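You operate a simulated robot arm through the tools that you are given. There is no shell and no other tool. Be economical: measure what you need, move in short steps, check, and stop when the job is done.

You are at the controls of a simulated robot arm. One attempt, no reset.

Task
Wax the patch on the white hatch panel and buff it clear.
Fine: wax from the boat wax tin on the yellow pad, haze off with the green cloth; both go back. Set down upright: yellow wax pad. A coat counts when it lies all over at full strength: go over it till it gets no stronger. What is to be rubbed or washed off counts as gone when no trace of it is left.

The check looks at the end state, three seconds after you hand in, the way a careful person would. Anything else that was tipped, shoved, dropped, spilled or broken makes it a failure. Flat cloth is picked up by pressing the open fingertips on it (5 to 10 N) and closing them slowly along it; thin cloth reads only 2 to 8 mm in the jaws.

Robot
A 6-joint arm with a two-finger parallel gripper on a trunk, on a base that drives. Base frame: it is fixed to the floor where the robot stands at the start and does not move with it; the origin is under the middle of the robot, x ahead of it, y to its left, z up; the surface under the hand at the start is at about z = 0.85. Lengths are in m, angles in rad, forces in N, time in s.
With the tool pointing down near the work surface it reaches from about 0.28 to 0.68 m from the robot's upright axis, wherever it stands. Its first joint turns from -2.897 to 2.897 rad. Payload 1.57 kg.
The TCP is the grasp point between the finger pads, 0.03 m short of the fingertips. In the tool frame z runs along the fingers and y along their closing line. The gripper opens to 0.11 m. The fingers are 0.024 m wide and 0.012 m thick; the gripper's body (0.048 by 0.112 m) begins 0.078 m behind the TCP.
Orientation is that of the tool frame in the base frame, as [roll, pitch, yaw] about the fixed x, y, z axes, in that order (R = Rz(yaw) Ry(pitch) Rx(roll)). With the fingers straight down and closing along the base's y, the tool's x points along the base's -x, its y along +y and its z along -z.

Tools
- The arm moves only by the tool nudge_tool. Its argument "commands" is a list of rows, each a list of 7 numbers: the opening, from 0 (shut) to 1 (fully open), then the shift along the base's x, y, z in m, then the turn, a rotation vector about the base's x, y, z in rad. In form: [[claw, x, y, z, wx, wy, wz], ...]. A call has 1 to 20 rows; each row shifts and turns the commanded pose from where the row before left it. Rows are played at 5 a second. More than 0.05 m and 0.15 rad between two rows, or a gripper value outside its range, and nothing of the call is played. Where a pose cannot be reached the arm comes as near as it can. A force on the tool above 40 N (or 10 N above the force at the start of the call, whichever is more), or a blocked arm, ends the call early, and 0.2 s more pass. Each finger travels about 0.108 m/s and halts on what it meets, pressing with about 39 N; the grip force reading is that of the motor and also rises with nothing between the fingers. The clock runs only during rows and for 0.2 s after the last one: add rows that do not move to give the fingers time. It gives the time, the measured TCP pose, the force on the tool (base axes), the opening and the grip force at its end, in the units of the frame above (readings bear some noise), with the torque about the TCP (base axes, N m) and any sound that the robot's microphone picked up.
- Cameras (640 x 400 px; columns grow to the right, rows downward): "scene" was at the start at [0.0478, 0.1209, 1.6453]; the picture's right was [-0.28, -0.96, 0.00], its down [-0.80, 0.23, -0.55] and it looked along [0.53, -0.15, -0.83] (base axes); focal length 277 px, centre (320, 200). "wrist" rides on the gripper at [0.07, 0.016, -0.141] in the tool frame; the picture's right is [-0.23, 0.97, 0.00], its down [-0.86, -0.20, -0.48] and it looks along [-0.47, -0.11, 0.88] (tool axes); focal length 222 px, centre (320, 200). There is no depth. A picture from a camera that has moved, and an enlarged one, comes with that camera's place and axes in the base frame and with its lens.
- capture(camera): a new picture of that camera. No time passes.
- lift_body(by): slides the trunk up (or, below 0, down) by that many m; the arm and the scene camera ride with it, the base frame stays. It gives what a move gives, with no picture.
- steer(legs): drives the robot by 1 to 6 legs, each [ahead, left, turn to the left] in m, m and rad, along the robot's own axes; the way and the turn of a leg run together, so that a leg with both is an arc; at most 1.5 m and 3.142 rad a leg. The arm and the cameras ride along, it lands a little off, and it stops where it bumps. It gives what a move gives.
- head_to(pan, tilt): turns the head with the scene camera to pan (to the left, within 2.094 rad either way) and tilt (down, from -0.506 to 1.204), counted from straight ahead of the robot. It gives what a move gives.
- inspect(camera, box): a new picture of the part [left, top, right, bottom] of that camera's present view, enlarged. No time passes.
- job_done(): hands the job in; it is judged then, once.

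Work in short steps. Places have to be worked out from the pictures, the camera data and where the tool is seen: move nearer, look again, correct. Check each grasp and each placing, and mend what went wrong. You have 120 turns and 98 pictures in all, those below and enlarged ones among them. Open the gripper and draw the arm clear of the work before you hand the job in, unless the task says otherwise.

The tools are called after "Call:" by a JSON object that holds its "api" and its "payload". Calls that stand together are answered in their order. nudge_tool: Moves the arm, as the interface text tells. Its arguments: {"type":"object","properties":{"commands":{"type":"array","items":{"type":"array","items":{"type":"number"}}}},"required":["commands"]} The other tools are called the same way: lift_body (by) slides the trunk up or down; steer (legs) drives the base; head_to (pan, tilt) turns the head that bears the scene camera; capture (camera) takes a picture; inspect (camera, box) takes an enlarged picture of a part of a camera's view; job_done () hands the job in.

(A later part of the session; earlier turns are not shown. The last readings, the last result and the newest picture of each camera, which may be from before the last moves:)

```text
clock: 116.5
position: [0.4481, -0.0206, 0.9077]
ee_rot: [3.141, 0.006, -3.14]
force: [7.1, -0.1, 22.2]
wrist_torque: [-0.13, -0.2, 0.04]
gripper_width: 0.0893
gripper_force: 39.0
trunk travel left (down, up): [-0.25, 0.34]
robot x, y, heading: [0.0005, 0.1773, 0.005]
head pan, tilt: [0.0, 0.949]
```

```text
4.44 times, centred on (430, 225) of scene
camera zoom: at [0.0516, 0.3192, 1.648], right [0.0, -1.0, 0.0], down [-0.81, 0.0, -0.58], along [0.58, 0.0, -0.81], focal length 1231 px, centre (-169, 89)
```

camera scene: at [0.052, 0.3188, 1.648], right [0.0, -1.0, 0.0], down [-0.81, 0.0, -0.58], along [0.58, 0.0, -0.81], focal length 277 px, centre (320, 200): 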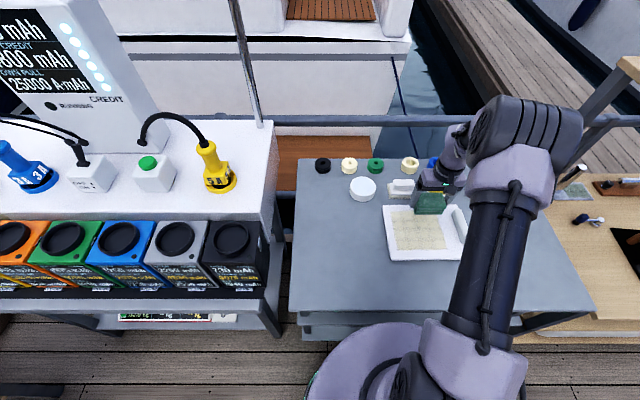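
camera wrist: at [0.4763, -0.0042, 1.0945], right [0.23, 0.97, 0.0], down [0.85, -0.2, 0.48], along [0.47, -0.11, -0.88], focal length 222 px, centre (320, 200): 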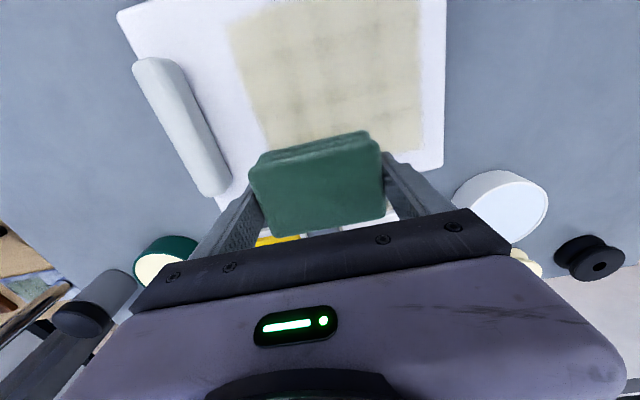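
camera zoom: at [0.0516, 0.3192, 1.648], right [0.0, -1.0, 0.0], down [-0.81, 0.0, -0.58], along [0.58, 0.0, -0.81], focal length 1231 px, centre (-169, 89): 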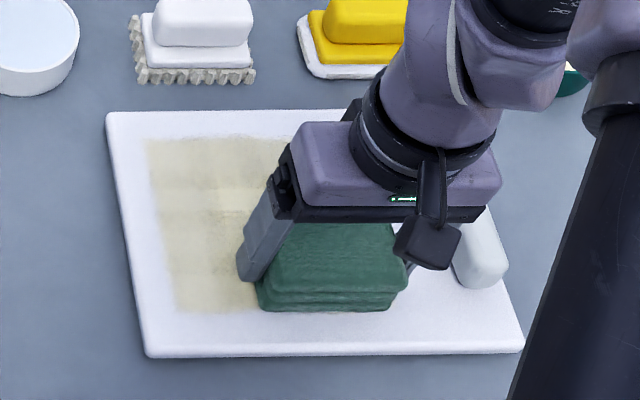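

Cloth friction is lower, so the panel should hold. Return forward at y≈−0.032, then shift to y≈0.015.

Call:
{"api": "nudge_tool", "payload": {"commands": [[0.6, 0, -0.012, 0.0001, 0, 0, 0], [0.6, 0.015, 0, 0, 0, 0, 0], [0.6, 0.015, 0, 0, 0, 0, 0], [0.6, 0.015, 0, 0, 0, 0, 0], [0.6, 0.015, 0, 0, 0, 0, 0], [0.6, 0.015, 0, 0, 0, 0, 0], [0.6, 0.015, 0, 0, 0, 0, 0], [0.6, 0.012, 0, 0, 0, 0, 0], [0.6, 0, 0, 0, 0, 0, 0]]}}

Call:
{"api": "nudge_tool", "payload": {"commands": [[0.6, 0, 0.02, 0, 0, 0, 0], [0.6, 0, 0.025, 0, 0, 0, 0], [0.6, -0.015, 0, 0, 0, 0, 0], [0.6, -0.015, 0, 0, 0, 0, 0], [0.6, -0.015, 0, 0, 0, 0, 0], [0.6, -0.015, 0, 0, 0, 0, 0], [0.6, -0.015, 0, 0, 0, 0, 0], [0.6, -0.015, 0, 0, 0, 0, 0], [0.6, -0.012, 0, 0, 0, 0, 0], [0.6, 0, 0, 0, 0, 0, 0]]}}

Call:
{"api": "nudge_tool", "payload": {"commands": [[0.6, 0, 0.018, 0, 0, 0, 0], [0.6, 0, 0.02, 0, 0, 0, 0], [0.6, 0.015, 0, 0, 0, 0, 0], [0.6, 0.015, 0, 0, 0, 0, 0], [0.6, 0.015, 0, 0, 0, 0, 0], [0.6, 0.015, 0, 0, 0, 0, 0], [0.6, 0.015, 0, 0, 0, 0, 0], [0.6, 0.015, 0, 0, 0, 0, 0], [0.6, 0.012, 0, 0, 0, 0, 0], [0.6, 0, 0, 0, 0, 0, 0]]}}

Call:
{"api": "capture", "payload": {"camera": "wrist"}}

```text
clock: 118.5
position: [0.5513, -0.0323, 0.9084]
ee_rot: [3.139, 0.004, -3.14]
force: [-2.1, -0.2, 6.7]
wrist_torque: [-0.08, 0.1, 0.0]
gripper_width: 0.0893
gripper_force: 39.0
trunk travel left (down, up): [-0.25, 0.34]
robot x, y, heading: [0.0013, 0.1765, 0.0]
head pan, tilt: [0.0, 0.949]
```

```text
clock: 120.7
position: [0.4484, 0.0132, 0.9079]
ee_rot: [3.139, 0.003, -3.138]
force: [5.7, -0.4, 16.8]
wrist_torque: [-0.1, -0.15, 0.02]
gripper_width: 0.0892
gripper_force: 39.0
trunk travel left (down, up): [-0.25, 0.34]
robot x, y, heading: [-0.0026, 0.1776, 0.0]
head pan, tilt: [0.0, 0.949]
```

```text
clock: 122.9
position: [0.551, 0.0516, 0.9072]
ee_rot: [3.14, 0.007, -3.139]
force: [0.1, 0.4, 0.1]
wrist_torque: [-0.01, -0.01, 0.06]
gripper_width: 0.089
gripper_force: 39.1
trunk travel left (down, up): [-0.25, 0.34]
robot x, y, heading: [-0.0032, 0.1754, 0.001]
head pan, tilt: [0.0, 0.949]
```

```text
47 pictures are left
camera wrist: at [0.4803, 0.0669, 1.0492], right [0.23, 0.97, 0.0], down [0.85, -0.2, 0.48], along [0.47, -0.11, -0.88], focal length 222 px, centre (320, 200)
```

wrist: 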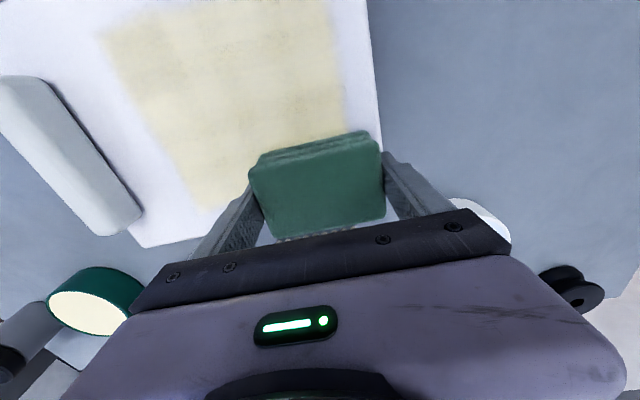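

The haze has lightened but is still there; many more strokes are needed. Press a bit more and raster continuously.

Call:
{"api": "nudge_tool", "payload": {"commands": [[0.6, 0, 0, -0.0009, 0, 0, 0], [0.6, -0.018, 0, 0, 0, 0, 0], [0.6, -0.018, 0, 0, 0, 0, 0], [0.6, -0.018, 0, 0, 0, 0, 0], [0.6, -0.018, 0, 0.0001, 0, 0, 0], [0.6, -0.018, 0, 0, 0, 0, 0], [0.6, -0.015, 0, 0.0001, 0, 0, 0], [0.6, 0, 0, 0, 0, 0, 0]]}}

Call:
{"api": "nudge_tool", "payload": {"commands": [[0.6, 0.018, 0, 0, 0, 0, 0], [0.6, 0.018, 0, 0, 0, 0, 0], [0.6, 0.018, 0, -0.0001, 0, 0, 0], [0.6, 0.018, 0, 0, 0, 0, 0], [0.6, 0.018, 0, -0.0001, 0, 0, 0], [0.6, 0.015, 0, 0, 0, 0, 0], [0.6, -0.018, 0, 0, 0, 0, 0], [0.6, -0.018, 0, 0, 0, 0, 0], [0.6, -0.018, 0, 0.0001, 0, 0, 0], [0.6, -0.018, 0, 0, 0, 0, 0], [0.6, -0.018, 0, 0.0001, 0, 0, 0], [0.6, -0.015, 0, 0, 0, 0, 0], [0.6, 0, 0, 0, 0, 0, 0]]}}

Call:
{"api": "inspect", "payload": {"camera": "scene", "box": [370, 180, 490, 270]}}

```text
clock: 124.7
position: [0.447, 0.0513, 0.906]
ee_rot: [3.141, 0.008, -3.139]
force: [13.3, -1.0, 36.4]
wrist_torque: [-0.03, -0.3, 0.03]
gripper_width: 0.089
gripper_force: 38.9
trunk travel left (down, up): [-0.25, 0.34]
robot x, y, heading: [0.0024, 0.181, 0.002]
head pan, tilt: [0.0, 0.949]
```

```text
clock: 127.5
position: [0.4449, 0.0499, 0.9062]
ee_rot: [3.14, 0.005, -3.14]
force: [3.7, 0.1, 12.0]
wrist_torque: [0.04, -0.13, 0.03]
gripper_width: 0.0891
gripper_force: 38.7
trunk travel left (down, up): [-0.25, 0.34]
robot x, y, heading: [-0.0024, 0.1778, 0.001]
head pan, tilt: [0.0, 0.949]
```

```text
4.44 times, centred on (430, 225) of scene
camera zoom: at [0.0519, 0.3188, 1.648], right [0.0, -1.0, 0.0], down [-0.81, 0.0, -0.58], along [0.58, 0.0, -0.81], focal length 1231 px, centre (-169, 89)
```

zoom: 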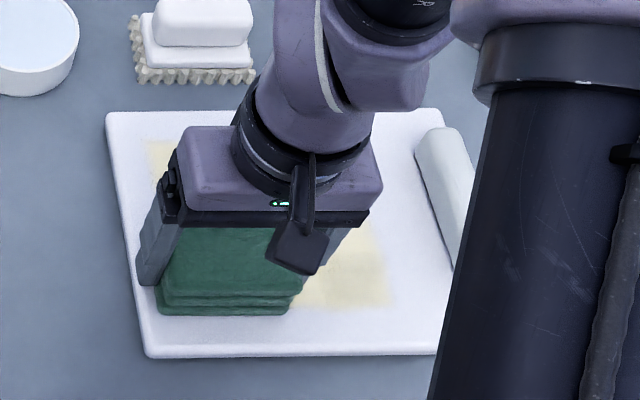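

Panel stays put and the haze is thinning. More strokes at y≈0.01.

Call:
{"api": "nudge_tool", "payload": {"commands": [[0.6, 0, -0.02, 0, 0, 0, 0], [0.6, 0, -0.02, 0, 0, 0, 0], [0.6, 0.018, 0, -0.0001, 0, 0, 0], [0.6, 0.018, 0, -0.0001, 0, 0, 0], [0.6, 0.018, 0, -0.0001, 0, 0, 0], [0.6, 0.018, 0, -0.0001, 0, 0, 0], [0.6, 0.018, 0, -0.0001, 0, 0, 0], [0.6, 0.015, 0, 0, 0, 0, 0], [0.6, -0.018, 0, 0, 0, 0, 0], [0.6, -0.018, 0, 0.0001, 0, 0, 0], [0.6, -0.018, 0, 0.0001, 0, 0, 0], [0.6, -0.018, 0, 0.0001, 0, 0, 0], [0.6, -0.018, 0, 0.0001, 0, 0, 0], [0.6, -0.015, 0, 0.0001, 0, 0, 0], [0.6, 0, 0, 0, 0, 0, 0]]}}

Call:
{"api": "nudge_tool", "payload": {"commands": [[0.6, 0.018, 0, -0.0001, 0, 0, 0], [0.6, 0.018, 0, -0.0001, 0, 0, 0], [0.6, 0.018, 0, -0.0001, 0, 0, 0], [0.6, 0.018, 0, -0.0001, 0, 0, 0], [0.6, 0.018, 0, -0.0001, 0, 0, 0], [0.6, 0.015, 0, 0, 0, 0, 0], [0.6, 0, 0, 0, 0, 0, 0]]}}

Call:
{"api": "nudge_tool", "payload": {"commands": [[0.6, 0, -0.02, 0, 0, 0, 0], [0.6, 0, -0.02, 0, 0, 0, 0], [0.6, -0.018, 0, 0.0001, 0, 0, 0], [0.6, -0.018, 0, 0.0001, 0, 0, 0], [0.6, -0.018, 0, 0.0001, 0, 0, 0], [0.6, -0.018, 0, 0.0001, 0, 0, 0], [0.6, -0.018, 0, 0, 0, 0, 0], [0.6, -0.015, 0, 0, 0, 0, 0], [0.6, 0.018, 0, 0, 0, 0, 0], [0.6, 0.018, 0, 0, 0, 0, 0], [0.6, 0.018, 0, -0.0001, 0, 0, 0], [0.6, 0.018, 0, -0.0001, 0, 0, 0], [0.6, 0.018, 0, -0.0001, 0, 0, 0], [0.6, 0.015, 0, -0.0001, 0, 0, 0], [0.6, 0, 0, 0, 0, 0, 0]]}}

Call:
{"api": "inspect", "payload": {"camera": "scene", "box": [370, 180, 490, 270]}}

```text
clock: 130.7
position: [0.4445, 0.0116, 0.9064]
ee_rot: [3.141, 0.007, -3.141]
force: [9.8, -1.4, 29.9]
wrist_torque: [-0.04, -0.24, 0.05]
gripper_width: 0.0892
gripper_force: 39.2
trunk travel left (down, up): [-0.25, 0.34]
robot x, y, heading: [0.0006, 0.1767, 0.008]
head pan, tilt: [0.0, 0.949]
```

```text
clock: 131.0
position: [0.446, 0.011, 0.9081]
ee_rot: [3.138, 0.002, 3.14]
force: [-7.1, 0.6, 22.0]
wrist_torque: [-0.25, -0.2, -0.11]
gripper_width: 0.0891
gripper_force: 38.8
trunk travel left (down, up): [-0.25, 0.34]
robot x, y, heading: [-0.0001, 0.1781, 0.004]
head pan, tilt: [0.0, 0.949]
stopped in row 1: the force on the tool passed its limit at 44 N (the readings are from after the stop); the commanded pose is now the measured one
```

```text
clock: 134.2
position: [0.4492, -0.0287, 0.9053]
ee_rot: [3.137, 0.001, -3.141]
force: [-2.9, -1.3, -0.3]
wrist_torque: [-0.01, 0.09, -0.05]
gripper_width: 0.0891
gripper_force: 39.2
trunk travel left (down, up): [-0.25, 0.34]
robot x, y, heading: [0.0002, 0.179, 0.002]
head pan, tilt: [0.0, 0.949]
```

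```text
4.44 times, centred on (430, 225) of scene
camera zoom: at [0.0522, 0.3184, 1.648], right [0.0, -1.0, 0.0], down [-0.81, 0.0, -0.58], along [0.58, 0.0, -0.81], focal length 1231 px, centre (-169, 89)
```

zoom: 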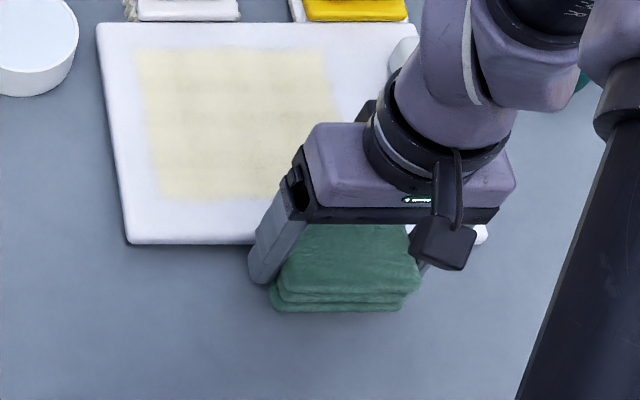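

Important: after the force stop, my chained strokes ran off the panel's near edge and shoved the panel away. I must stop chaining. Look at the full state.

Call:
{"api": "inspect", "payload": {"camera": "scene", "box": [310, 130, 490, 240]}}

Call:
{"api": "capture", "payload": {"camera": "wrist"}}

```text
3.56 times, centred on (400, 185) of scene
camera zoom: at [0.0522, 0.3184, 1.648], right [0.0, -1.0, 0.0], down [-0.81, 0.0, -0.58], along [0.58, 0.0, -0.81], focal length 985 px, centre (36, 253)
```

zoom: 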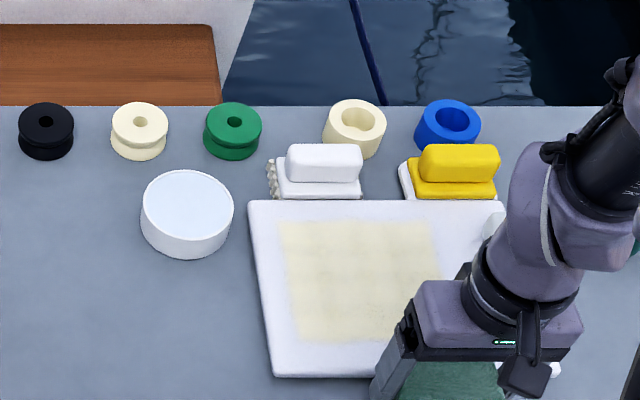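

```text
43 pictures are left
camera wrist: at [0.3774, -0.0131, 1.0479], right [0.23, 0.97, 0.0], down [0.85, -0.2, 0.48], along [0.47, -0.11, -0.88], focal length 222 px, centre (320, 200)
```

wrist: 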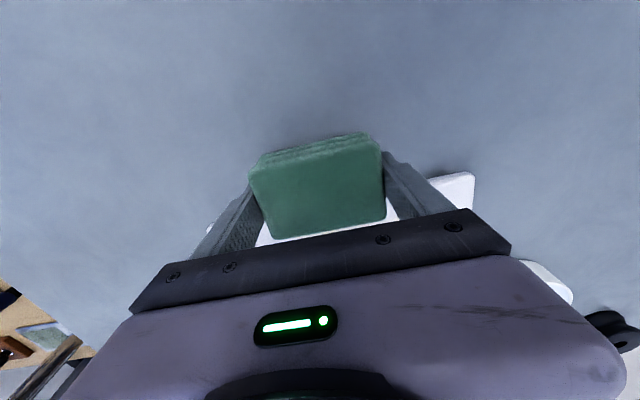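

The white and yellow pads were pushed back ~4.5 cm by the panel, still upright; the rings seem untouched. Plan: put the cloth home, drag the panel back by its handle, restore both pads, then finish buffing. First carry the cloth home.

Call:
{"api": "nudge_tool", "payload": {"commands": [[0.6, -0.01, 0, 0.03, 0, 0, 0], [0.6, 0, 0, 0.045, 0, 0, 0], [0.6, 0.022, 0.0335, 0, 0, 0, 0], [0.6, 0.022, 0.0335, 0, 0, 0, 0], [0.6, 0.022, 0.0335, 0, 0, 0, 0], [0.6, 0.022, 0.0335, 0, 0, 0, 0], [0.6, 0.022, 0.0335, 0, 0, 0, 0], [0.6, 0.022, 0.0335, 0, 0, 0, 0], [0.6, 0.022, 0.0335, 0, 0, 0, 0], [0.6, 0.022, 0.0335, 0, 0, 0, 0], [0.6, 0.022, 0.0335, 0, 0, 0, 0], [0.6, 0.022, 0.0335, 0, 0, 0, 0], [0.6, 0, 0, 0, 0, 0, 0]]}}

```text
clock: 137.0
position: [0.6544, 0.3054, 0.9806]
ee_rot: [3.139, 0.0, 3.139]
force: [0.1, -0.4, 0.1]
wrist_torque: [0.02, 0.01, 0.0]
gripper_width: 0.0891
gripper_force: 38.7
trunk travel left (down, up): [-0.25, 0.34]
robot x, y, heading: [-0.0031, 0.1778, -0.003]
head pan, tilt: [0.0, 0.949]
```

Call:
{"api": "nudge_tool", "payload": {"commands": [[0.6, 0.004, 0, -0.04, 0, 0, 0], [0.6, 0, 0, -0.03, 0, 0, 0], [0.6, 0, 0, -0.015, 0, 0, 0], [0.6, 0, 0, -0.004, 0, 0, 0], [0.6, 0, 0, 0, 0, 0, 0]]}}

Call:
{"api": "nudge_tool", "payload": {"commands": [[0.6, 0, 0, -0.002, 0, 0, 0], [0.6, 0, 0, -0.001, 0, 0, 0], [0.6, 0, 0, 0, 0, 0, 0]]}}

```text
clock: 138.2
position: [0.6606, 0.3062, 0.891]
ee_rot: [3.138, 0.0, 3.14]
force: [0.1, -0.5, -0.7]
wrist_torque: [-0.02, 0.03, 0.01]
gripper_width: 0.0892
gripper_force: 39.1
trunk travel left (down, up): [-0.25, 0.34]
robot x, y, heading: [0.0011, 0.1775, 0.002]
head pan, tilt: [0.0, 0.949]
```

```text
clock: 139.0
position: [0.6616, 0.3057, 0.8883]
ee_rot: [3.139, 0.0, -3.142]
force: [0.0, 0.2, -0.6]
wrist_torque: [-0.01, 0.0, 0.01]
gripper_width: 0.0893
gripper_force: 39.1
trunk travel left (down, up): [-0.25, 0.34]
robot x, y, heading: [-0.0044, 0.1756, -0.001]
head pan, tilt: [0.0, 0.949]
```

Call:
{"api": "nudge_tool", "payload": {"commands": [[0.6, 0, 0, -0.0015, 0, 0, 0], [0.6, 0, 0, 0, 0, 0, 0], [0.85, 0, 0, 0, 0, 0, 0], [1, 0, 0, 0, 0, 0, 0], [1, 0, 0, 0, 0, 0, 0], [1, 0, 0, 0.04, 0, 0, 0], [1, 0, 0, 0.04, 0, 0, 0], [1, 0, 0, 0.02, 0, 0, 0], [1, 0, 0, 0, 0, 0, 0]]}}

Call:
{"api": "steer", "payload": {"legs": [[0, -0.305, 0]]}}

Call:
{"api": "head_to", "payload": {"pan": -0.099, "tilt": 0.949}}

Call:
{"api": "inspect", "payload": {"camera": "scene", "box": [190, 130, 430, 280]}}

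Call:
{"api": "capture", "payload": {"camera": "wrist"}}

```text
clock: 141.0
position: [0.662, 0.3063, 0.9875]
ee_rot: [3.14, -0.001, 3.141]
force: [0.9, 0.4, -0.9]
wrist_torque: [0.0, 0.02, -0.02]
gripper_width: 0.1101
gripper_force: 0.1
trunk travel left (down, up): [-0.25, 0.34]
robot x, y, heading: [-0.0026, 0.1792, -0.004]
head pan, tilt: [0.0, 0.949]
```

```text
clock: 143.1
position: [0.6622, 0.0006, 0.9867]
ee_rot: [3.139, 0.001, 3.141]
force: [0.6, -0.5, 0.4]
wrist_torque: [0.01, -0.01, -0.01]
gripper_width: 0.11
gripper_force: 0.0
trunk travel left (down, up): [-0.25, 0.34]
robot x, y, heading: [-0.0036, -0.1262, -0.001]
head pan, tilt: [0.0, 0.949]
```

```text
clock: 143.8
position: [0.6612, -0.0001, 0.9868]
ee_rot: [3.138, 0.0, -3.141]
force: [0.9, 0.2, 0.8]
wrist_torque: [0.0, -0.02, 0.0]
gripper_width: 0.1099
gripper_force: 0.1
trunk travel left (down, up): [-0.25, 0.34]
robot x, y, heading: [-0.0035, -0.1286, 0.002]
head pan, tilt: [-0.099, 0.949]
```

```text
2.67 times, centred on (310, 205) of scene
camera zoom: at [0.0524, 0.0043, 1.6479], right [-0.1, -1.0, 0.0], down [-0.81, 0.08, -0.58], along [0.58, -0.06, -0.81], focal length 738 px, centre (347, 187)
```

zoom: 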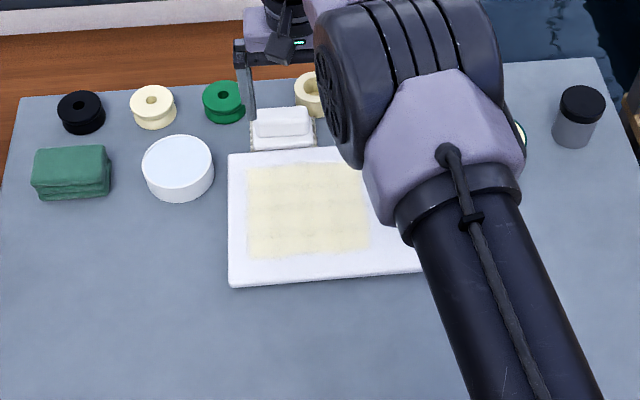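

```text
41 pictures are left
camera wrist: at [0.5912, 0.0159, 1.1286], right [0.23, 0.97, 0.0], down [0.86, -0.2, 0.48], along [0.47, -0.11, -0.88], focal length 222 px, centre (320, 200)
```

wrist: 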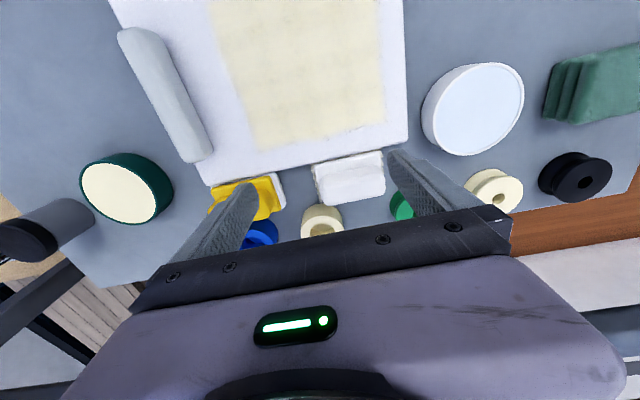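

Everything is as expected. I go to the panel's handle (≈(0.577,−0.132)), a bit above it, and check.

Call:
{"api": "nudge_tool", "payload": {"commands": [[0.7, -0.021, -0.033, 0, 0, 0, 0], [0.7, -0.021, -0.033, 0, 0, 0, 0], [0.7, -0.021, -0.033, 0, 0, 0, 0], [0.7, -0.021, -0.033, -0.02, 0, 0, 0], [0.7, 0, 0, -0.02, 0, 0, 0], [0.7, 0, 0, 0, 0, 0, 0]]}}

Call:
{"api": "capture", "payload": {"camera": "wrist"}}

```text
clock: 145.2
position: [0.5781, -0.1327, 0.9478]
ee_rot: [3.139, -0.001, 3.141]
force: [-0.7, -0.2, 0.0]
wrist_torque: [-0.01, -0.01, -0.01]
gripper_width: 0.0769
gripper_force: 0.0
trunk travel left (down, up): [-0.25, 0.34]
robot x, y, heading: [0.0029, -0.1303, 0.004]
head pan, tilt: [-0.099, 0.949]
```

```text
40 pictures are left
camera wrist: at [0.5066, -0.1162, 1.0884], right [0.23, 0.97, 0.0], down [0.85, -0.2, 0.48], along [0.47, -0.11, -0.88], focal length 222 px, centre (320, 200)
```

wrist: 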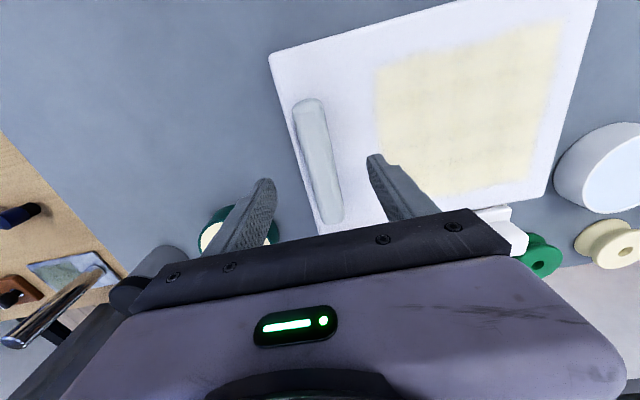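

Handle lies centred between the fingers, aligned with x. Descend and close.

Call:
{"api": "nudge_tool", "payload": {"commands": [[0.7, 0, 0, -0.02, 0, 0, 0], [0.7, 0, 0, -0.015, 0, 0, 0], [0.7, 0, 0, -0.006, 0, 0, 0], [0.5, 0, 0, 0, 0, 0, 0], [0.35, 0, 0, 0, 0, 0, 0], [0.2, 0, 0, 0, 0, 0, 0], [0.1, 0, 0, 0, 0, 0, 0], [0.1, 0, 0, 0, 0, 0, 0]]}}

```text
clock: 146.9
position: [0.5784, -0.1324, 0.9052]
ee_rot: [3.138, 0.001, 3.141]
force: [0.8, 2.1, -0.5]
wrist_torque: [-0.43, -0.14, 0.02]
gripper_width: 0.0258
gripper_force: 37.4
trunk travel left (down, up): [-0.25, 0.34]
robot x, y, heading: [0.003, -0.1267, 0.002]
head pan, tilt: [-0.099, 0.949]
```

Handle gripped (26 mm). Drag the panel straight back by 0.157 m.

Call:
{"api": "nudge_tool", "payload": {"commands": [[0.1, -0.01, 0, 0, 0, 0, 0], [0.1, -0.015, 0, 0, 0, 0, 0], [0.1, -0.015, 0, 0, 0, 0, 0], [0.1, -0.015, 0, 0, 0, 0, 0], [0.1, -0.015, 0, 0, 0, 0, 0], [0.1, -0.015, 0, 0, 0, 0, 0], [0.1, -0.015, 0, 0, 0, 0, 0], [0.1, -0.015, 0, 0, 0, 0, 0], [0.1, -0.015, 0, 0, 0, 0, 0], [0.1, -0.015, 0, 0, 0, 0, 0], [0.1, -0.012, 0, 0, 0, 0, 0], [0.1, 0, 0, 0, 0, 0, 0]]}}

Call:
{"api": "inspect", "payload": {"camera": "scene", "box": [212, 140, 468, 300]}}

```text
clock: 149.6
position: [0.4212, -0.1321, 0.9061]
ee_rot: [3.137, 0.0, 3.141]
force: [1.1, 0.6, -0.1]
wrist_torque: [-0.46, 0.62, -0.32]
gripper_width: 0.0259
gripper_force: 37.6
trunk travel left (down, up): [-0.25, 0.34]
robot x, y, heading: [0.0002, -0.1276, 0.006]
head pan, tilt: [-0.099, 0.949]
```

```text
2.50 times, centred on (340, 220) of scene
camera zoom: at [0.0528, 0.0044, 1.648], right [-0.1, -1.0, 0.0], down [-0.81, 0.08, -0.58], along [0.58, -0.06, -0.81], focal length 692 px, centre (270, 150)
```

zoom: 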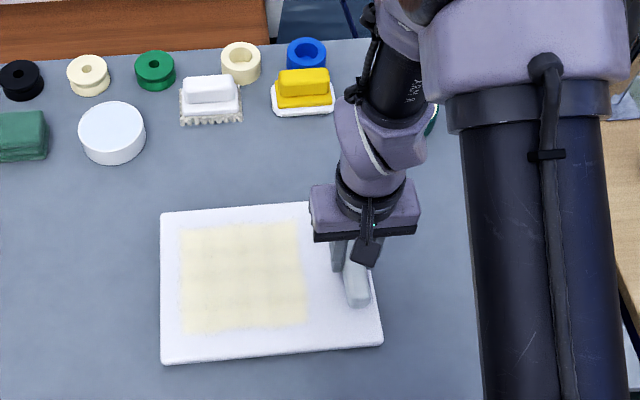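

Panel is within ~4 mm of its old place; nudge the rest, release and rise. The rings are where they were; only the two pads need to come forward.

Call:
{"api": "nudge_tool", "payload": {"commands": [[0.1, -0.003, 0.0035, 0, 0, 0, 0], [0.1, 0, 0, 0, 0, 0, 0], [0.3, 0, 0, 0, 0, 0, 0], [0.5, 0, 0, 0, 0, 0, 0], [0.7, 0, 0, 0, 0, 0, 0], [1, 0, 0, 0.03, 0, 0, 0], [1, 0, 0, 0.04, 0, 0, 0], [1, 0.04, 0, 0.01, 0, 0, 0], [1, 0.05, 0, 0, 0, 0, 0], [1, 0.05, 0, 0, 0, 0, 0], [1, 0.04, 0.01, 0, 0, 0, 0], [1, 0.04, 0.012, 0, 0, 0, 0], [1, 0, 0, 0, 0, 0, 0]]}}

Call:
{"api": "capture", "payload": {"camera": "wrist"}}

```text
clock: 152.3
position: [0.6364, -0.1049, 0.9848]
ee_rot: [3.138, 0.001, 3.14]
force: [-0.6, 0.5, 0.5]
wrist_torque: [0.01, 0.01, -0.01]
gripper_width: 0.1099
gripper_force: 0.1
trunk travel left (down, up): [-0.25, 0.34]
robot x, y, heading: [-0.0007, -0.1261, 0.005]
head pan, tilt: [-0.099, 0.949]
```

```text
38 pictures are left
camera wrist: at [0.5668, -0.09, 1.1266], right [0.23, 0.97, 0.0], down [0.86, -0.2, 0.48], along [0.47, -0.11, -0.88], focal length 222 px, centre (320, 200)
```

wrist: 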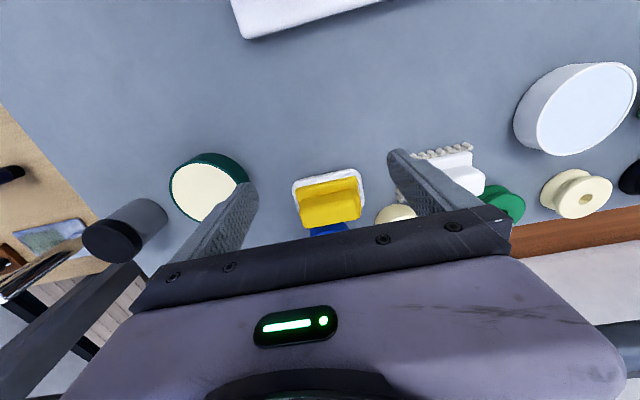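

The yellow pad is at x≈0.70, just past the straight-down reach; I tilt the tool 0.2 rad outward and go above it.

Call:
{"api": "nudge_tool", "payload": {"commands": [[1, 0, 0, 0, 0, -0.1, 0], [1, 0, 0, 0, 0, -0.1, 0], [1, 0.02, -0.001, -0.01, 0, 0, 0], [1, 0.02, -0.002, -0.01, 0, 0, 0], [1, 0.02, -0.002, -0.015, 0, 0, 0], [1, 0, 0, 0, 0, 0, 0]]}}

Call:
{"api": "capture", "payload": {"camera": "wrist"}}

```text
clock: 153.8
position: [0.6966, -0.1117, 0.9503]
ee_rot: [3.14, 0.201, -3.141]
force: [0.6, 0.5, -0.6]
wrist_torque: [0.0, -0.01, 0.05]
gripper_width: 0.1103
gripper_force: 0.1
trunk travel left (down, up): [-0.25, 0.34]
robot x, y, heading: [-0.0017, -0.1285, 0.001]
head pan, tilt: [-0.099, 0.949]
```

```text
37 pictures are left
camera wrist: at [0.5998, -0.0954, 1.0754], right [0.22, 0.97, 0.05], down [0.74, -0.2, 0.64], along [0.63, -0.11, -0.77], focal length 222 px, centre (320, 200)
```

wrist: 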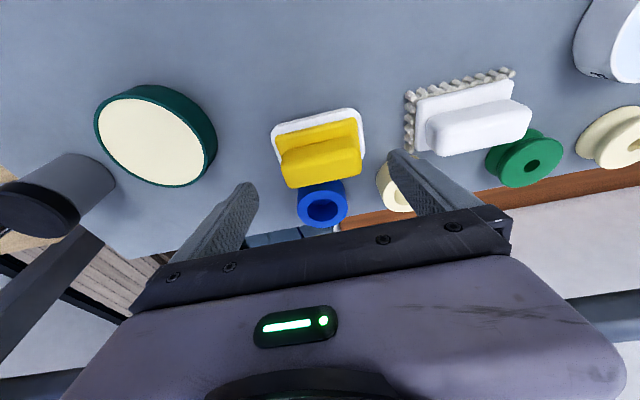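

Tilt works and it is aligned. Descend and close.

Call:
{"api": "nudge_tool", "payload": {"commands": [[1, 0.002, 0.001, -0.02, 0, 0, 0], [1, 0, 0, -0.015, 0, 0, 0], [1, 0, 0, -0.009, 0, 0, 0], [0.85, 0, 0, 0, 0, 0, 0], [0.7, 0, 0, 0, 0, 0, 0], [0.5, 0, 0, 0, 0, 0, 0], [0.3, 0, 0, 0, 0, 0, 0], [0.3, 0, 0, 0, 0, 0, 0]]}}

```text
clock: 155.6
position: [0.6994, -0.1101, 0.9069]
ee_rot: [3.138, 0.2, -3.14]
force: [0.5, 0.9, 0.1]
wrist_torque: [-0.02, -0.02, 0.0]
gripper_width: 0.0721
gripper_force: 39.4
trunk travel left (down, up): [-0.25, 0.34]
robot x, y, heading: [0.0004, -0.1289, 0.004]
head pan, tilt: [-0.099, 0.949]
```

Gripped at the handle (72 mm). Lift 5 mm, bring it back 39 mm, and lower again.

Call:
{"api": "nudge_tool", "payload": {"commands": [[0.3, 0, 0, 0.005, 0, 0, 0], [0.3, 0, 0, 0, 0, 0, 0], [0.3, -0.013, 0, 0, 0, 0, 0], [0.3, -0.013, 0, 0, 0, 0, 0], [0.3, -0.013, 0, 0, 0, 0, 0], [0.3, 0, 0, -0.003, 0, 0, 0], [0.3, 0, 0, -0.0015, 0, 0, 0], [0.3, 0, 0, 0, 0, 0, 0]]}}

Call:
{"api": "nudge_tool", "payload": {"commands": [[0.3, 0, 0, -0.001, 0, 0, 0], [0.3, 0, 0, 0, 0, 0, 0]]}}

```text
clock: 157.3
position: [0.661, -0.112, 0.9068]
ee_rot: [3.138, 0.2, -3.141]
force: [0.1, 0.6, -0.6]
wrist_torque: [0.0, -0.02, 0.01]
gripper_width: 0.0723
gripper_force: 39.4
trunk travel left (down, up): [-0.25, 0.34]
robot x, y, heading: [0.0006, -0.1281, 0.002]
head pan, tilt: [-0.099, 0.949]
```

```text
clock: 157.9
position: [0.6604, -0.1096, 0.9071]
ee_rot: [3.138, 0.202, 3.141]
force: [-0.2, 0.4, 2.7]
wrist_torque: [-0.1, 0.04, 0.0]
gripper_width: 0.0722
gripper_force: 38.8
trunk travel left (down, up): [-0.25, 0.34]
robot x, y, heading: [-0.0009, -0.1277, 0.001]
head pan, tilt: [-0.099, 0.949]
```

Contact. Release, rise, and move over the white pad (≈(0.705,0.029)).

Call:
{"api": "nudge_tool", "payload": {"commands": [[0.75, 0, 0, 0, 0, 0, 0], [0.9, 0, 0, 0, 0, 0, 0], [1, 0, 0, 0, 0, 0, 0], [1, 0, 0, 0.03, 0, 0, 0], [1, 0, 0, 0.03, 0, 0, 0], [1, 0.01, 0.035, 0, 0, 0, 0], [1, 0.01, 0.035, 0, 0, 0, 0], [1, 0.01, 0.035, 0, 0, 0, 0], [1, 0.01, 0.034, -0.01, 0, 0, 0], [1, 0, 0, 0, 0, 0, 0]]}}

Call:
{"api": "capture", "payload": {"camera": "wrist"}}

```text
clock: 160.2
position: [0.7009, 0.0286, 0.9565]
ee_rot: [3.136, 0.202, -3.141]
force: [-0.1, 0.5, -0.6]
wrist_torque: [-0.01, 0.02, 0.02]
gripper_width: 0.1101
gripper_force: 0.1
trunk travel left (down, up): [-0.25, 0.34]
robot x, y, heading: [0.0013, -0.1307, 0.004]
head pan, tilt: [-0.099, 0.949]
```

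```text
36 pictures are left
camera wrist: at [0.6043, 0.0441, 1.0815], right [0.22, 0.97, 0.05], down [0.74, -0.2, 0.64], along [0.63, -0.11, -0.77], focal length 222 px, centre (320, 200)
```

wrist: 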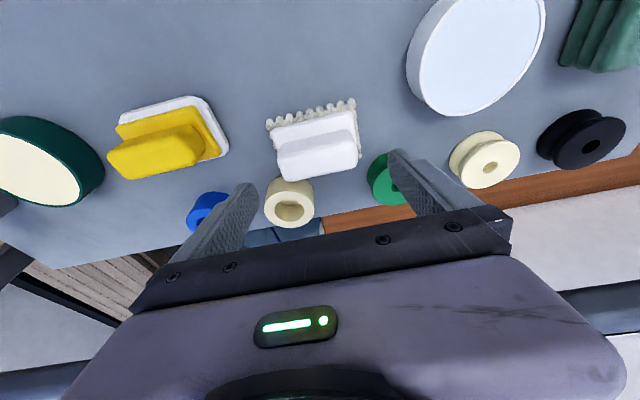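

Aligned. Descend and close on the white pad's handle.

Call:
{"api": "nudge_tool", "payload": {"commands": [[0.9, 0, 0, -0.02, 0, 0, 0], [0.9, 0, 0, -0.018, 0, 0, 0], [0.9, 0, 0, -0.01, 0, 0, 0], [0.8, 0, 0, 0, 0, 0, 0], [0.65, 0, 0, 0, 0, 0, 0], [0.5, 0, 0, 0, 0, 0, 0], [0.3, 0, 0, 0, 0, 0, 0], [0.3, 0, 0, 0, 0, 0, 0]]}}

Call:
{"api": "capture", "payload": {"camera": "wrist"}}

```text
clock: 161.9
position: [0.6998, 0.028, 0.9081]
ee_rot: [3.138, 0.2, 3.142]
force: [0.0, -0.3, 0.1]
wrist_torque: [-0.02, -0.01, 0.01]
gripper_width: 0.0719
gripper_force: 39.9
trunk travel left (down, up): [-0.25, 0.34]
robot x, y, heading: [-0.0025, -0.1267, 0.005]
head pan, tilt: [-0.099, 0.949]
```

```text
35 pictures are left
camera wrist: at [0.6038, 0.0446, 1.033], right [0.22, 0.97, 0.05], down [0.74, -0.2, 0.64], along [0.63, -0.11, -0.77], focal length 222 px, centre (320, 200)
```

wrist: 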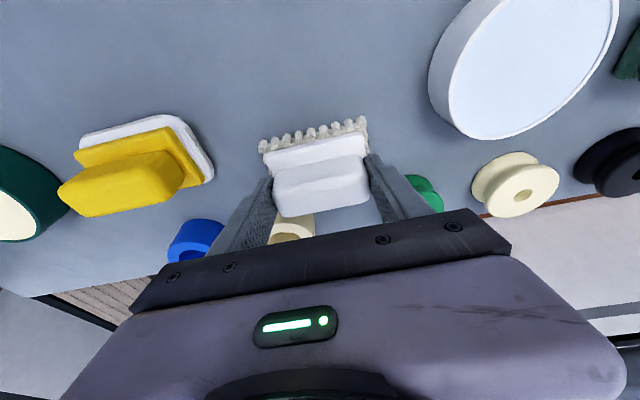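

Gripped. Lift 5 mm, bring back 40 mm, lower.

Call:
{"api": "nudge_tool", "payload": {"commands": [[0.3, 0, 0, 0.005, 0, 0, 0], [0.3, 0, 0, 0, 0, 0, 0], [0.3, -0.013, 0, 0, 0, 0, 0], [0.3, -0.014, 0, 0, 0, 0, 0], [0.3, -0.013, 0, 0, 0, 0, 0], [0.3, 0, 0, -0.003, 0, 0, 0], [0.3, 0, 0, -0.0015, 0, 0, 0], [0.3, 0, 0, 0, 0, 0, 0]]}}

Call:
{"api": "nudge_tool", "payload": {"commands": [[0.3, 0, 0, -0.001, 0, 0, 0], [0.3, 0, 0, 0, 0, 0, 0]]}}

Call:
{"api": "inspect", "payload": {"camera": "scene", "box": [280, 145, 420, 232]}}

```text
clock: 163.8
position: [0.6618, 0.0278, 0.9091]
ee_rot: [3.14, 0.202, 3.142]
force: [0.4, 0.3, 0.4]
wrist_torque: [0.03, -0.02, -0.03]
gripper_width: 0.0719
gripper_force: 39.1
trunk travel left (down, up): [-0.25, 0.34]
robot x, y, heading: [0.0015, -0.1308, 0.006]
head pan, tilt: [-0.099, 0.949]
```

```text
clock: 164.3
position: [0.6595, 0.0272, 0.9074]
ee_rot: [3.138, 0.2, -3.141]
force: [0.0, -0.3, 2.5]
wrist_torque: [0.15, 0.0, 0.04]
gripper_width: 0.0722
gripper_force: 38.5
trunk travel left (down, up): [-0.25, 0.34]
robot x, y, heading: [-0.0013, -0.1299, 0.004]
head pan, tilt: [-0.099, 0.949]
```

```text
4.57 times, centred on (350, 188) of scene
camera zoom: at [0.0521, 0.0041, 1.648], right [-0.1, -1.0, 0.0], down [-0.81, 0.08, -0.58], along [0.58, -0.06, -0.81], focal length 1266 px, centre (183, 253)
```

zoom: 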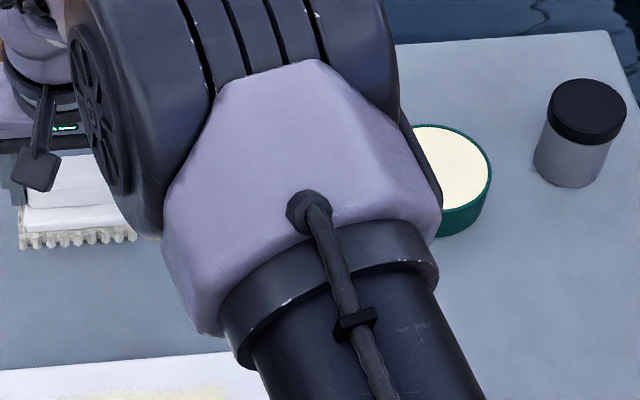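

Compared with the start picture the white pad needs ~5 mm more. Adjust, release, rise, and pull the arm aside.

Call:
{"api": "nudge_tool", "payload": {"commands": [[0.3, 0, 0, 0.003, 0, 0, 0], [0.3, -0.005, 0, 0, 0, 0, 0], [0.3, 0, 0, -0.003, 0, 0, 0], [0.3, 0, 0, 0, 0, 0, 0], [0.75, 0, 0, 0, 0, 0, 0], [0.9, 0, 0, 0, 0, 0, 0], [0.95, 0, 0, 0, 0, 0, 0], [0.95, 0, 0, 0.03, 0, 0, 0], [0.95, 0, 0, 0.04, 0, 0, 0], [1, -0.03, 0, 0.03, 0, 0.1, 0], [1, -0.03, 0, 0, 0, 0.1, 0], [1, -0.04, 0.0, 0, 0, 0, 0], [1, -0.04, 0.0, 0, 0, 0, 0], [1, 0, -0.045, 0, 0, 0, 0], [1, 0, -0.045, 0, 0, 0, 0], [1, 0, -0.045, 0, 0, 0, 0], [1, 0, -0.045, 0, 0, 0, 0], [1, 0, -0.045, 0, 0, 0, 0], [1, 0, -0.045, 0, 0, 0, 0], [1, 0, 0, 0, 0, 0, 0]]}}

Call:
{"api": "inspect", "payload": {"camera": "scene", "box": [280, 145, 420, 232]}}

Call:
{"api": "inspect", "payload": {"camera": "scene", "box": [212, 140, 468, 300]}}

```text
clock: 168.6
position: [0.5167, -0.2403, 1.0072]
ee_rot: [3.138, 0.0, -3.141]
force: [-0.3, 0.0, 0.4]
wrist_torque: [-0.04, 0.0, 0.02]
gripper_width: 0.1102
gripper_force: 0.0
trunk travel left (down, up): [-0.25, 0.34]
robot x, y, heading: [-0.0, -0.1268, 0.008]
head pan, tilt: [-0.099, 0.949]
```

```text
4.57 times, centred on (350, 188) of scene
camera zoom: at [0.0523, 0.0047, 1.6479], right [-0.1, -1.0, 0.0], down [-0.81, 0.08, -0.58], along [0.58, -0.06, -0.81], focal length 1266 px, centre (183, 253)
```

zoom: 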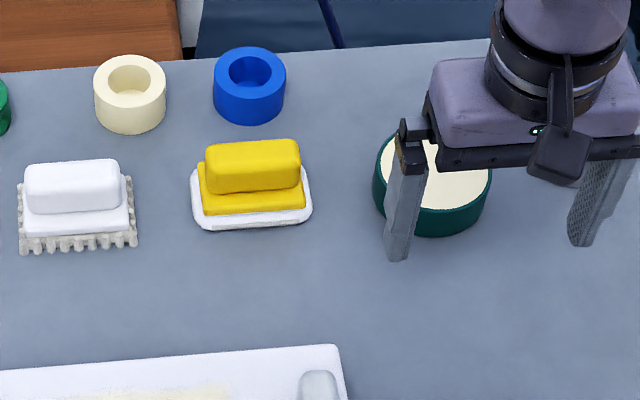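

```text
2.50 times, centred on (340, 220) of scene
camera zoom: at [0.0523, 0.0047, 1.6479], right [-0.1, -1.0, 0.0], down [-0.81, 0.08, -0.58], along [0.58, -0.06, -0.81], focal length 692 px, centre (270, 150)
```

zoom: 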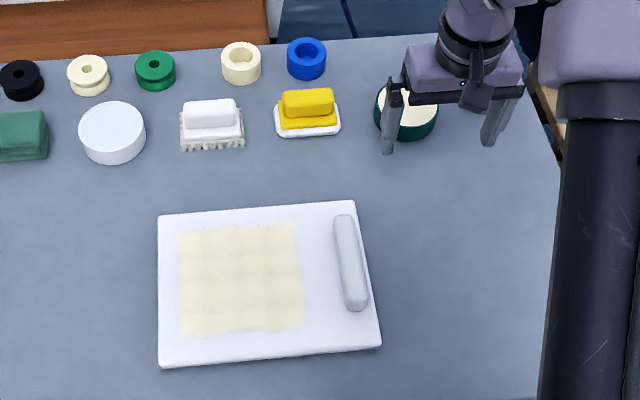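

All back in place (white pad within a millimetre, yellow within ~6 mm, panel, rings and tin as at start). Drive left again for the cloth.

Call:
{"api": "steer", "payload": {"legs": [[0, 0.305, 0]]}}

Call:
{"api": "nudge_tool", "payload": {"commands": [[1, 0.02, 0.035, 0, 0, 0, 0], [1, 0.02, 0.035, 0, 0, 0, 0], [1, 0.02, 0.035, 0, 0, 0, 0], [1, 0.02, 0.035, 0, 0, 0, 0], [1, 0.02, 0.035, 0, 0, 0, 0], [1, 0.02, 0.035, 0, 0, 0, 0], [1, 0.023, 0.032, -0.03, 0, 0, 0], [1, 0, 0, 0, 0, 0, 0]]}}

Call:
{"api": "capture", "payload": {"camera": "wrist"}}

```text
clock: 170.6
position: [0.5161, 0.0636, 1.0086]
ee_rot: [3.138, 0.0, -3.139]
force: [-0.6, 0.3, 0.3]
wrist_torque: [-0.01, 0.01, -0.01]
gripper_width: 0.1101
gripper_force: 0.1
trunk travel left (down, up): [-0.25, 0.34]
robot x, y, heading: [-0.0036, 0.1771, 0.008]
head pan, tilt: [-0.099, 0.949]
```

```text
clock: 172.4
position: [0.658, 0.3053, 0.9786]
ee_rot: [3.138, -0.001, -3.137]
force: [0.8, -0.1, -0.3]
wrist_torque: [0.01, -0.05, 0.01]
gripper_width: 0.1097
gripper_force: 0.0
trunk travel left (down, up): [-0.25, 0.34]
robot x, y, heading: [-0.0051, 0.1733, 0.001]
head pan, tilt: [-0.099, 0.949]
```

```text
31 pictures are left
camera wrist: at [0.5887, 0.3204, 1.1203], right [0.22, 0.97, 0.0], down [0.86, -0.2, 0.48], along [0.47, -0.1, -0.88], focal length 222 px, centre (320, 200)
```

wrist: 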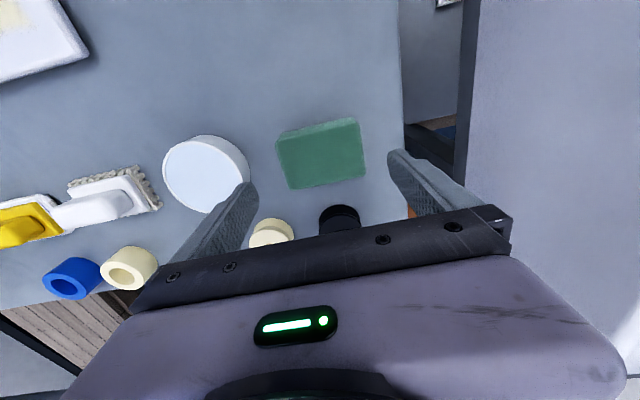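

Aligned over the cloth. Descend and close.

Call:
{"api": "nudge_tool", "payload": {"commands": [[1, 0.001, 0.001, -0.04, 0, 0, 0], [1, 0, 0, -0.03, 0, 0, 0], [1, 0, 0, -0.0205, 0, 0, 0], [1, 0, 0, 0, 0, 0, 0], [0.9, 0, 0, 0, 0, 0, 0], [0.8, 0, 0, 0, 0, 0, 0], [0.7, 0, 0, 0, 0, 0, 0], [0.6, 0, 0, 0, 0, 0, 0], [0.6, 0, 0, 0, 0, 0, 0]]}}

```text
clock: 174.4
position: [0.6594, 0.3076, 0.888]
ee_rot: [3.138, 0.001, -3.137]
force: [-0.5, 1.0, -0.6]
wrist_torque: [0.04, -0.01, 0.0]
gripper_width: 0.0891
gripper_force: 39.1
trunk travel left (down, up): [-0.25, 0.34]
robot x, y, heading: [-0.0002, 0.1729, 0.005]
head pan, tilt: [-0.099, 0.949]
```

Cloth gripped. Carry to the far-left of the patch at (0.465, 0.045).

Call:
{"api": "nudge_tool", "payload": {"commands": [[0.6, 0, 0, 0.03, 0, 0, 0], [0.6, 0, 0, 0.035, 0, 0, 0], [0.6, 0, 0, 0.03, 0, 0, 0], [0.6, -0.0243, -0.0328, 0, 0, 0, 0], [0.6, -0.0243, -0.0328, 0, 0, 0, 0], [0.6, -0.0243, -0.0328, 0, 0, 0, 0], [0.6, -0.0243, -0.0328, 0, 0, 0, 0], [0.6, -0.0243, -0.0328, 0, 0, 0, 0], [0.6, -0.0243, -0.0328, 0, 0, 0, 0], [0.6, -0.0243, -0.0328, 0, 0, 0, 0], [0.6, -0.0243, -0.0328, 0, 0, 0, 0], [0.6, 0, 0, -0.045, 0, 0, 0], [0.6, 0, 0, -0.0275, 0, 0, 0], [0.6, 0, 0, 0, 0, 0, 0]]}}

Call:
{"api": "nudge_tool", "payload": {"commands": [[0.6, 0, 0, -0.0015, 0, 0, 0], [0.6, 0, 0, 0, 0, 0, 0]]}}

```text
clock: 177.4
position: [0.4654, 0.0427, 0.9101]
ee_rot: [3.138, 0.003, -3.137]
force: [-0.1, -0.5, -1.0]
wrist_torque: [0.02, -0.02, -0.01]
gripper_width: 0.0891
gripper_force: 39.3
trunk travel left (down, up): [-0.25, 0.34]
robot x, y, heading: [-0.0013, 0.1716, 0.005]
head pan, tilt: [-0.099, 0.949]
```

```text
clock: 178.0
position: [0.4664, 0.0427, 0.9091]
ee_rot: [3.139, -0.001, -3.138]
force: [0.0, -0.3, -0.6]
wrist_torque: [-0.01, 0.01, 0.0]
gripper_width: 0.0892
gripper_force: 39.0
trunk travel left (down, up): [-0.25, 0.34]
robot x, y, heading: [-0.0021, 0.1709, 0.011]
head pan, tilt: [-0.099, 0.949]
```

Now strokes back and forth within one call only (no chaining), light press.

Call:
{"api": "nudge_tool", "payload": {"commands": [[0.6, 0, 0, -0.0018, 0, 0, 0], [0.6, -0.018, 0, 0, 0, 0, 0], [0.6, -0.018, 0, 0, 0, 0, 0], [0.6, -0.018, 0, 0.0001, 0, 0, 0], [0.6, -0.018, 0, 0.0001, 0, 0, 0], [0.6, -0.018, 0, 0.0001, 0, 0, 0], [0.6, 0.018, 0, 0, 0, 0, 0], [0.6, 0.018, 0, -0.0001, 0, 0, 0], [0.6, 0.018, 0, -0.0001, 0, 0, 0], [0.6, 0.018, 0, -0.0001, 0, 0, 0], [0.6, 0.018, 0, 0, 0, 0, 0], [0.6, 0, 0, 0, 0, 0, 0]]}}

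```text
clock: 180.6
position: [0.4659, 0.0453, 0.9061]
ee_rot: [3.139, 0.001, -3.139]
force: [-3.9, 1.4, 8.5]
wrist_torque: [-0.21, 0.09, -0.07]
gripper_width: 0.0891
gripper_force: 38.8
trunk travel left (down, up): [-0.25, 0.34]
robot x, y, heading: [0.0024, 0.1733, 0.003]
head pan, tilt: [-0.099, 0.949]
```

Good, 8.5 N. Same again, then shift to y≈0.01.

Call:
{"api": "nudge_tool", "payload": {"commands": [[0.6, -0.018, 0, 0, 0, 0, 0], [0.6, -0.018, 0, 0, 0, 0, 0], [0.6, -0.018, 0, 0.0001, 0, 0, 0], [0.6, -0.018, 0, 0.0001, 0, 0, 0], [0.6, -0.018, 0, 0.0001, 0, 0, 0], [0.6, 0, -0.018, 0, 0, 0, 0], [0.6, 0, -0.017, 0, 0, 0, 0], [0.6, 0.018, 0, 0, 0, 0, 0], [0.6, 0.018, 0, -0.0001, 0, 0, 0], [0.6, 0.018, 0, -0.0001, 0, 0, 0], [0.6, 0.018, 0, -0.0001, 0, 0, 0], [0.6, 0.018, 0, 0, 0, 0, 0], [0.6, 0, 0, 0, 0, 0, 0]]}}

Call:
{"api": "inspect", "payload": {"camera": "scene", "box": [370, 190, 510, 300]}}

```text
clock: 183.4
position: [0.4662, 0.0092, 0.9067]
ee_rot: [3.138, 0.002, -3.137]
force: [-3.0, -0.6, 8.5]
wrist_torque: [-0.19, 0.06, -0.02]
gripper_width: 0.0893
gripper_force: 38.6
trunk travel left (down, up): [-0.25, 0.34]
robot x, y, heading: [-0.0031, 0.174, 0.005]
head pan, tilt: [-0.099, 0.949]
```

```text
3.64 times, centred on (440, 245) of scene
camera zoom: at [0.0501, 0.3068, 1.648], right [-0.09, -1.0, 0.0], down [-0.81, 0.08, -0.58], along [0.58, -0.06, -0.81], focal length 1007 px, centre (-116, 36)
```

zoom: 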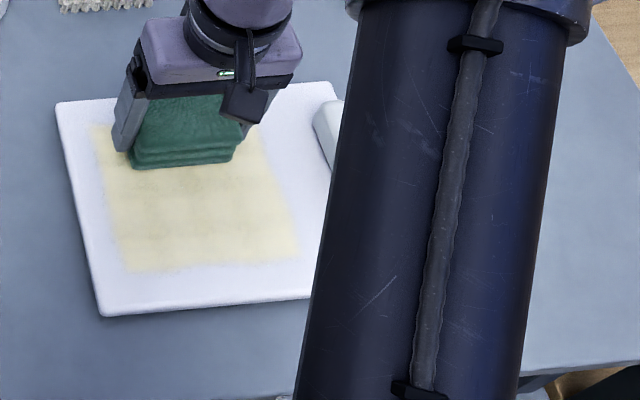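

Check the remaining haze closely with the wrist camera.

Call:
{"api": "inspect", "payload": {"camera": "wrist", "box": [130, 0, 450, 200]}}

```text
2.00 times, centred on (290, 100) of wrist
camera zoom: at [0.3952, 0.0248, 1.049], right [0.22, 0.97, 0.0], down [0.86, -0.2, 0.48], along [0.47, -0.1, -0.88], focal length 444 px, centre (380, 400)
```

zoom: 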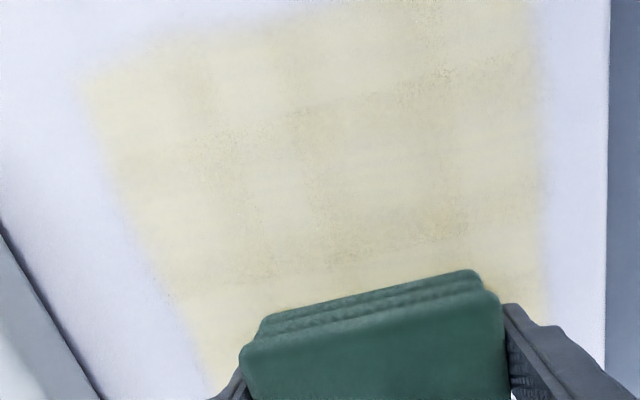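

Little difference so far. I rub vigorously over the far-middle part with more pressure as a test.

Call:
{"api": "nudge_tool", "payload": {"commands": [[0.6, -0.01, 0, -0.0006, 0, 0, 0], [0.6, -0.03, 0, 0, 0, 0, 0], [0.6, 0.03, 0, 0, 0, 0, 0], [0.6, -0.03, 0, 0, 0, 0, 0], [0.6, 0.03, 0, 0, 0, 0, 0], [0.6, -0.03, 0, 0, 0, 0, 0], [0.6, 0.03, 0, 0, 0, 0, 0], [0.6, -0.03, 0, 0, 0, 0, 0], [0.6, 0.03, 0, 0, 0, 0, 0], [0.6, -0.03, 0, 0, 0, 0, 0], [0.6, 0.03, 0, 0, 0, 0, 0], [0.6, -0.03, 0, 0, 0, 0, 0], [0.6, 0.03, 0, 0, 0, 0, 0], [0.6, 0, 0, 0, 0, 0, 0]]}}

Call:
{"api": "capture", "payload": {"camera": "wrist"}}

```text
clock: 186.4
position: [0.4554, 0.0096, 0.9062]
ee_rot: [3.139, 0.0, -3.139]
force: [-3.7, 0.7, 12.5]
wrist_torque: [-0.28, 0.03, -0.08]
gripper_width: 0.0893
gripper_force: 39.0
trunk travel left (down, up): [-0.25, 0.34]
robot x, y, heading: [-0.0007, 0.1721, 0.006]
head pan, tilt: [-0.099, 0.949]
```

```text
28 pictures are left
camera wrist: at [0.3846, 0.0253, 1.0483], right [0.22, 0.97, 0.0], down [0.86, -0.2, 0.48], along [0.47, -0.1, -0.88], focal length 222 px, centre (320, 200)
```

wrist: 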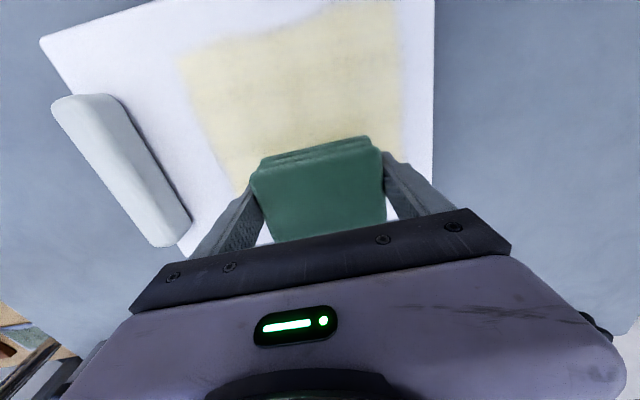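

Lift and step back beyond the panel to view the rubbed area.

Call:
{"api": "nudge_tool", "payload": {"commands": [[0.6, 0, 0, 0.03, 0, 0, 0], [0.6, 0.03, 0, 0.03, 0, 0, 0], [0.6, 0.04, 0, 0.02, 0, 0, 0], [0.6, 0.04, 0, 0, 0, 0, 0], [0.6, 0, 0, 0, 0, 0, 0]]}}

Call:
{"api": "inspect", "payload": {"camera": "wrist", "box": [150, 0, 450, 188]}}

```text
clock: 187.6
position: [0.5669, 0.009, 0.9864]
ee_rot: [3.138, 0.0, -3.136]
force: [-1.0, -0.1, -0.8]
wrist_torque: [0.0, -0.01, -0.01]
gripper_width: 0.0889
gripper_force: 39.1
trunk travel left (down, up): [-0.25, 0.34]
robot x, y, heading: [0.0006, 0.1711, 0.004]
head pan, tilt: [-0.099, 0.949]
```

```text
2.13 times, centred on (300, 94) of wrist
camera zoom: at [0.4965, 0.0243, 1.1284], right [0.22, 0.97, 0.0], down [0.86, -0.2, 0.48], along [0.47, -0.1, -0.88], focal length 473 px, centre (363, 426)
```

zoom: 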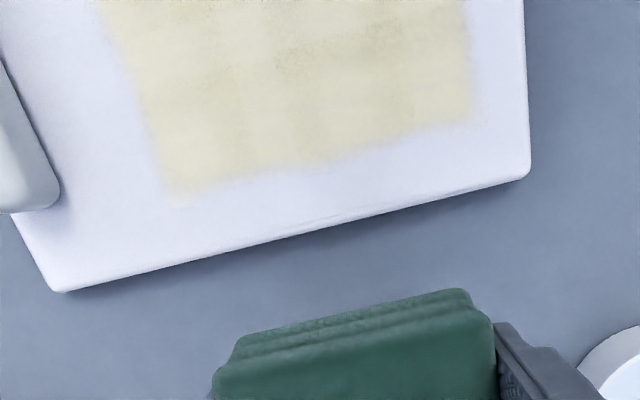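

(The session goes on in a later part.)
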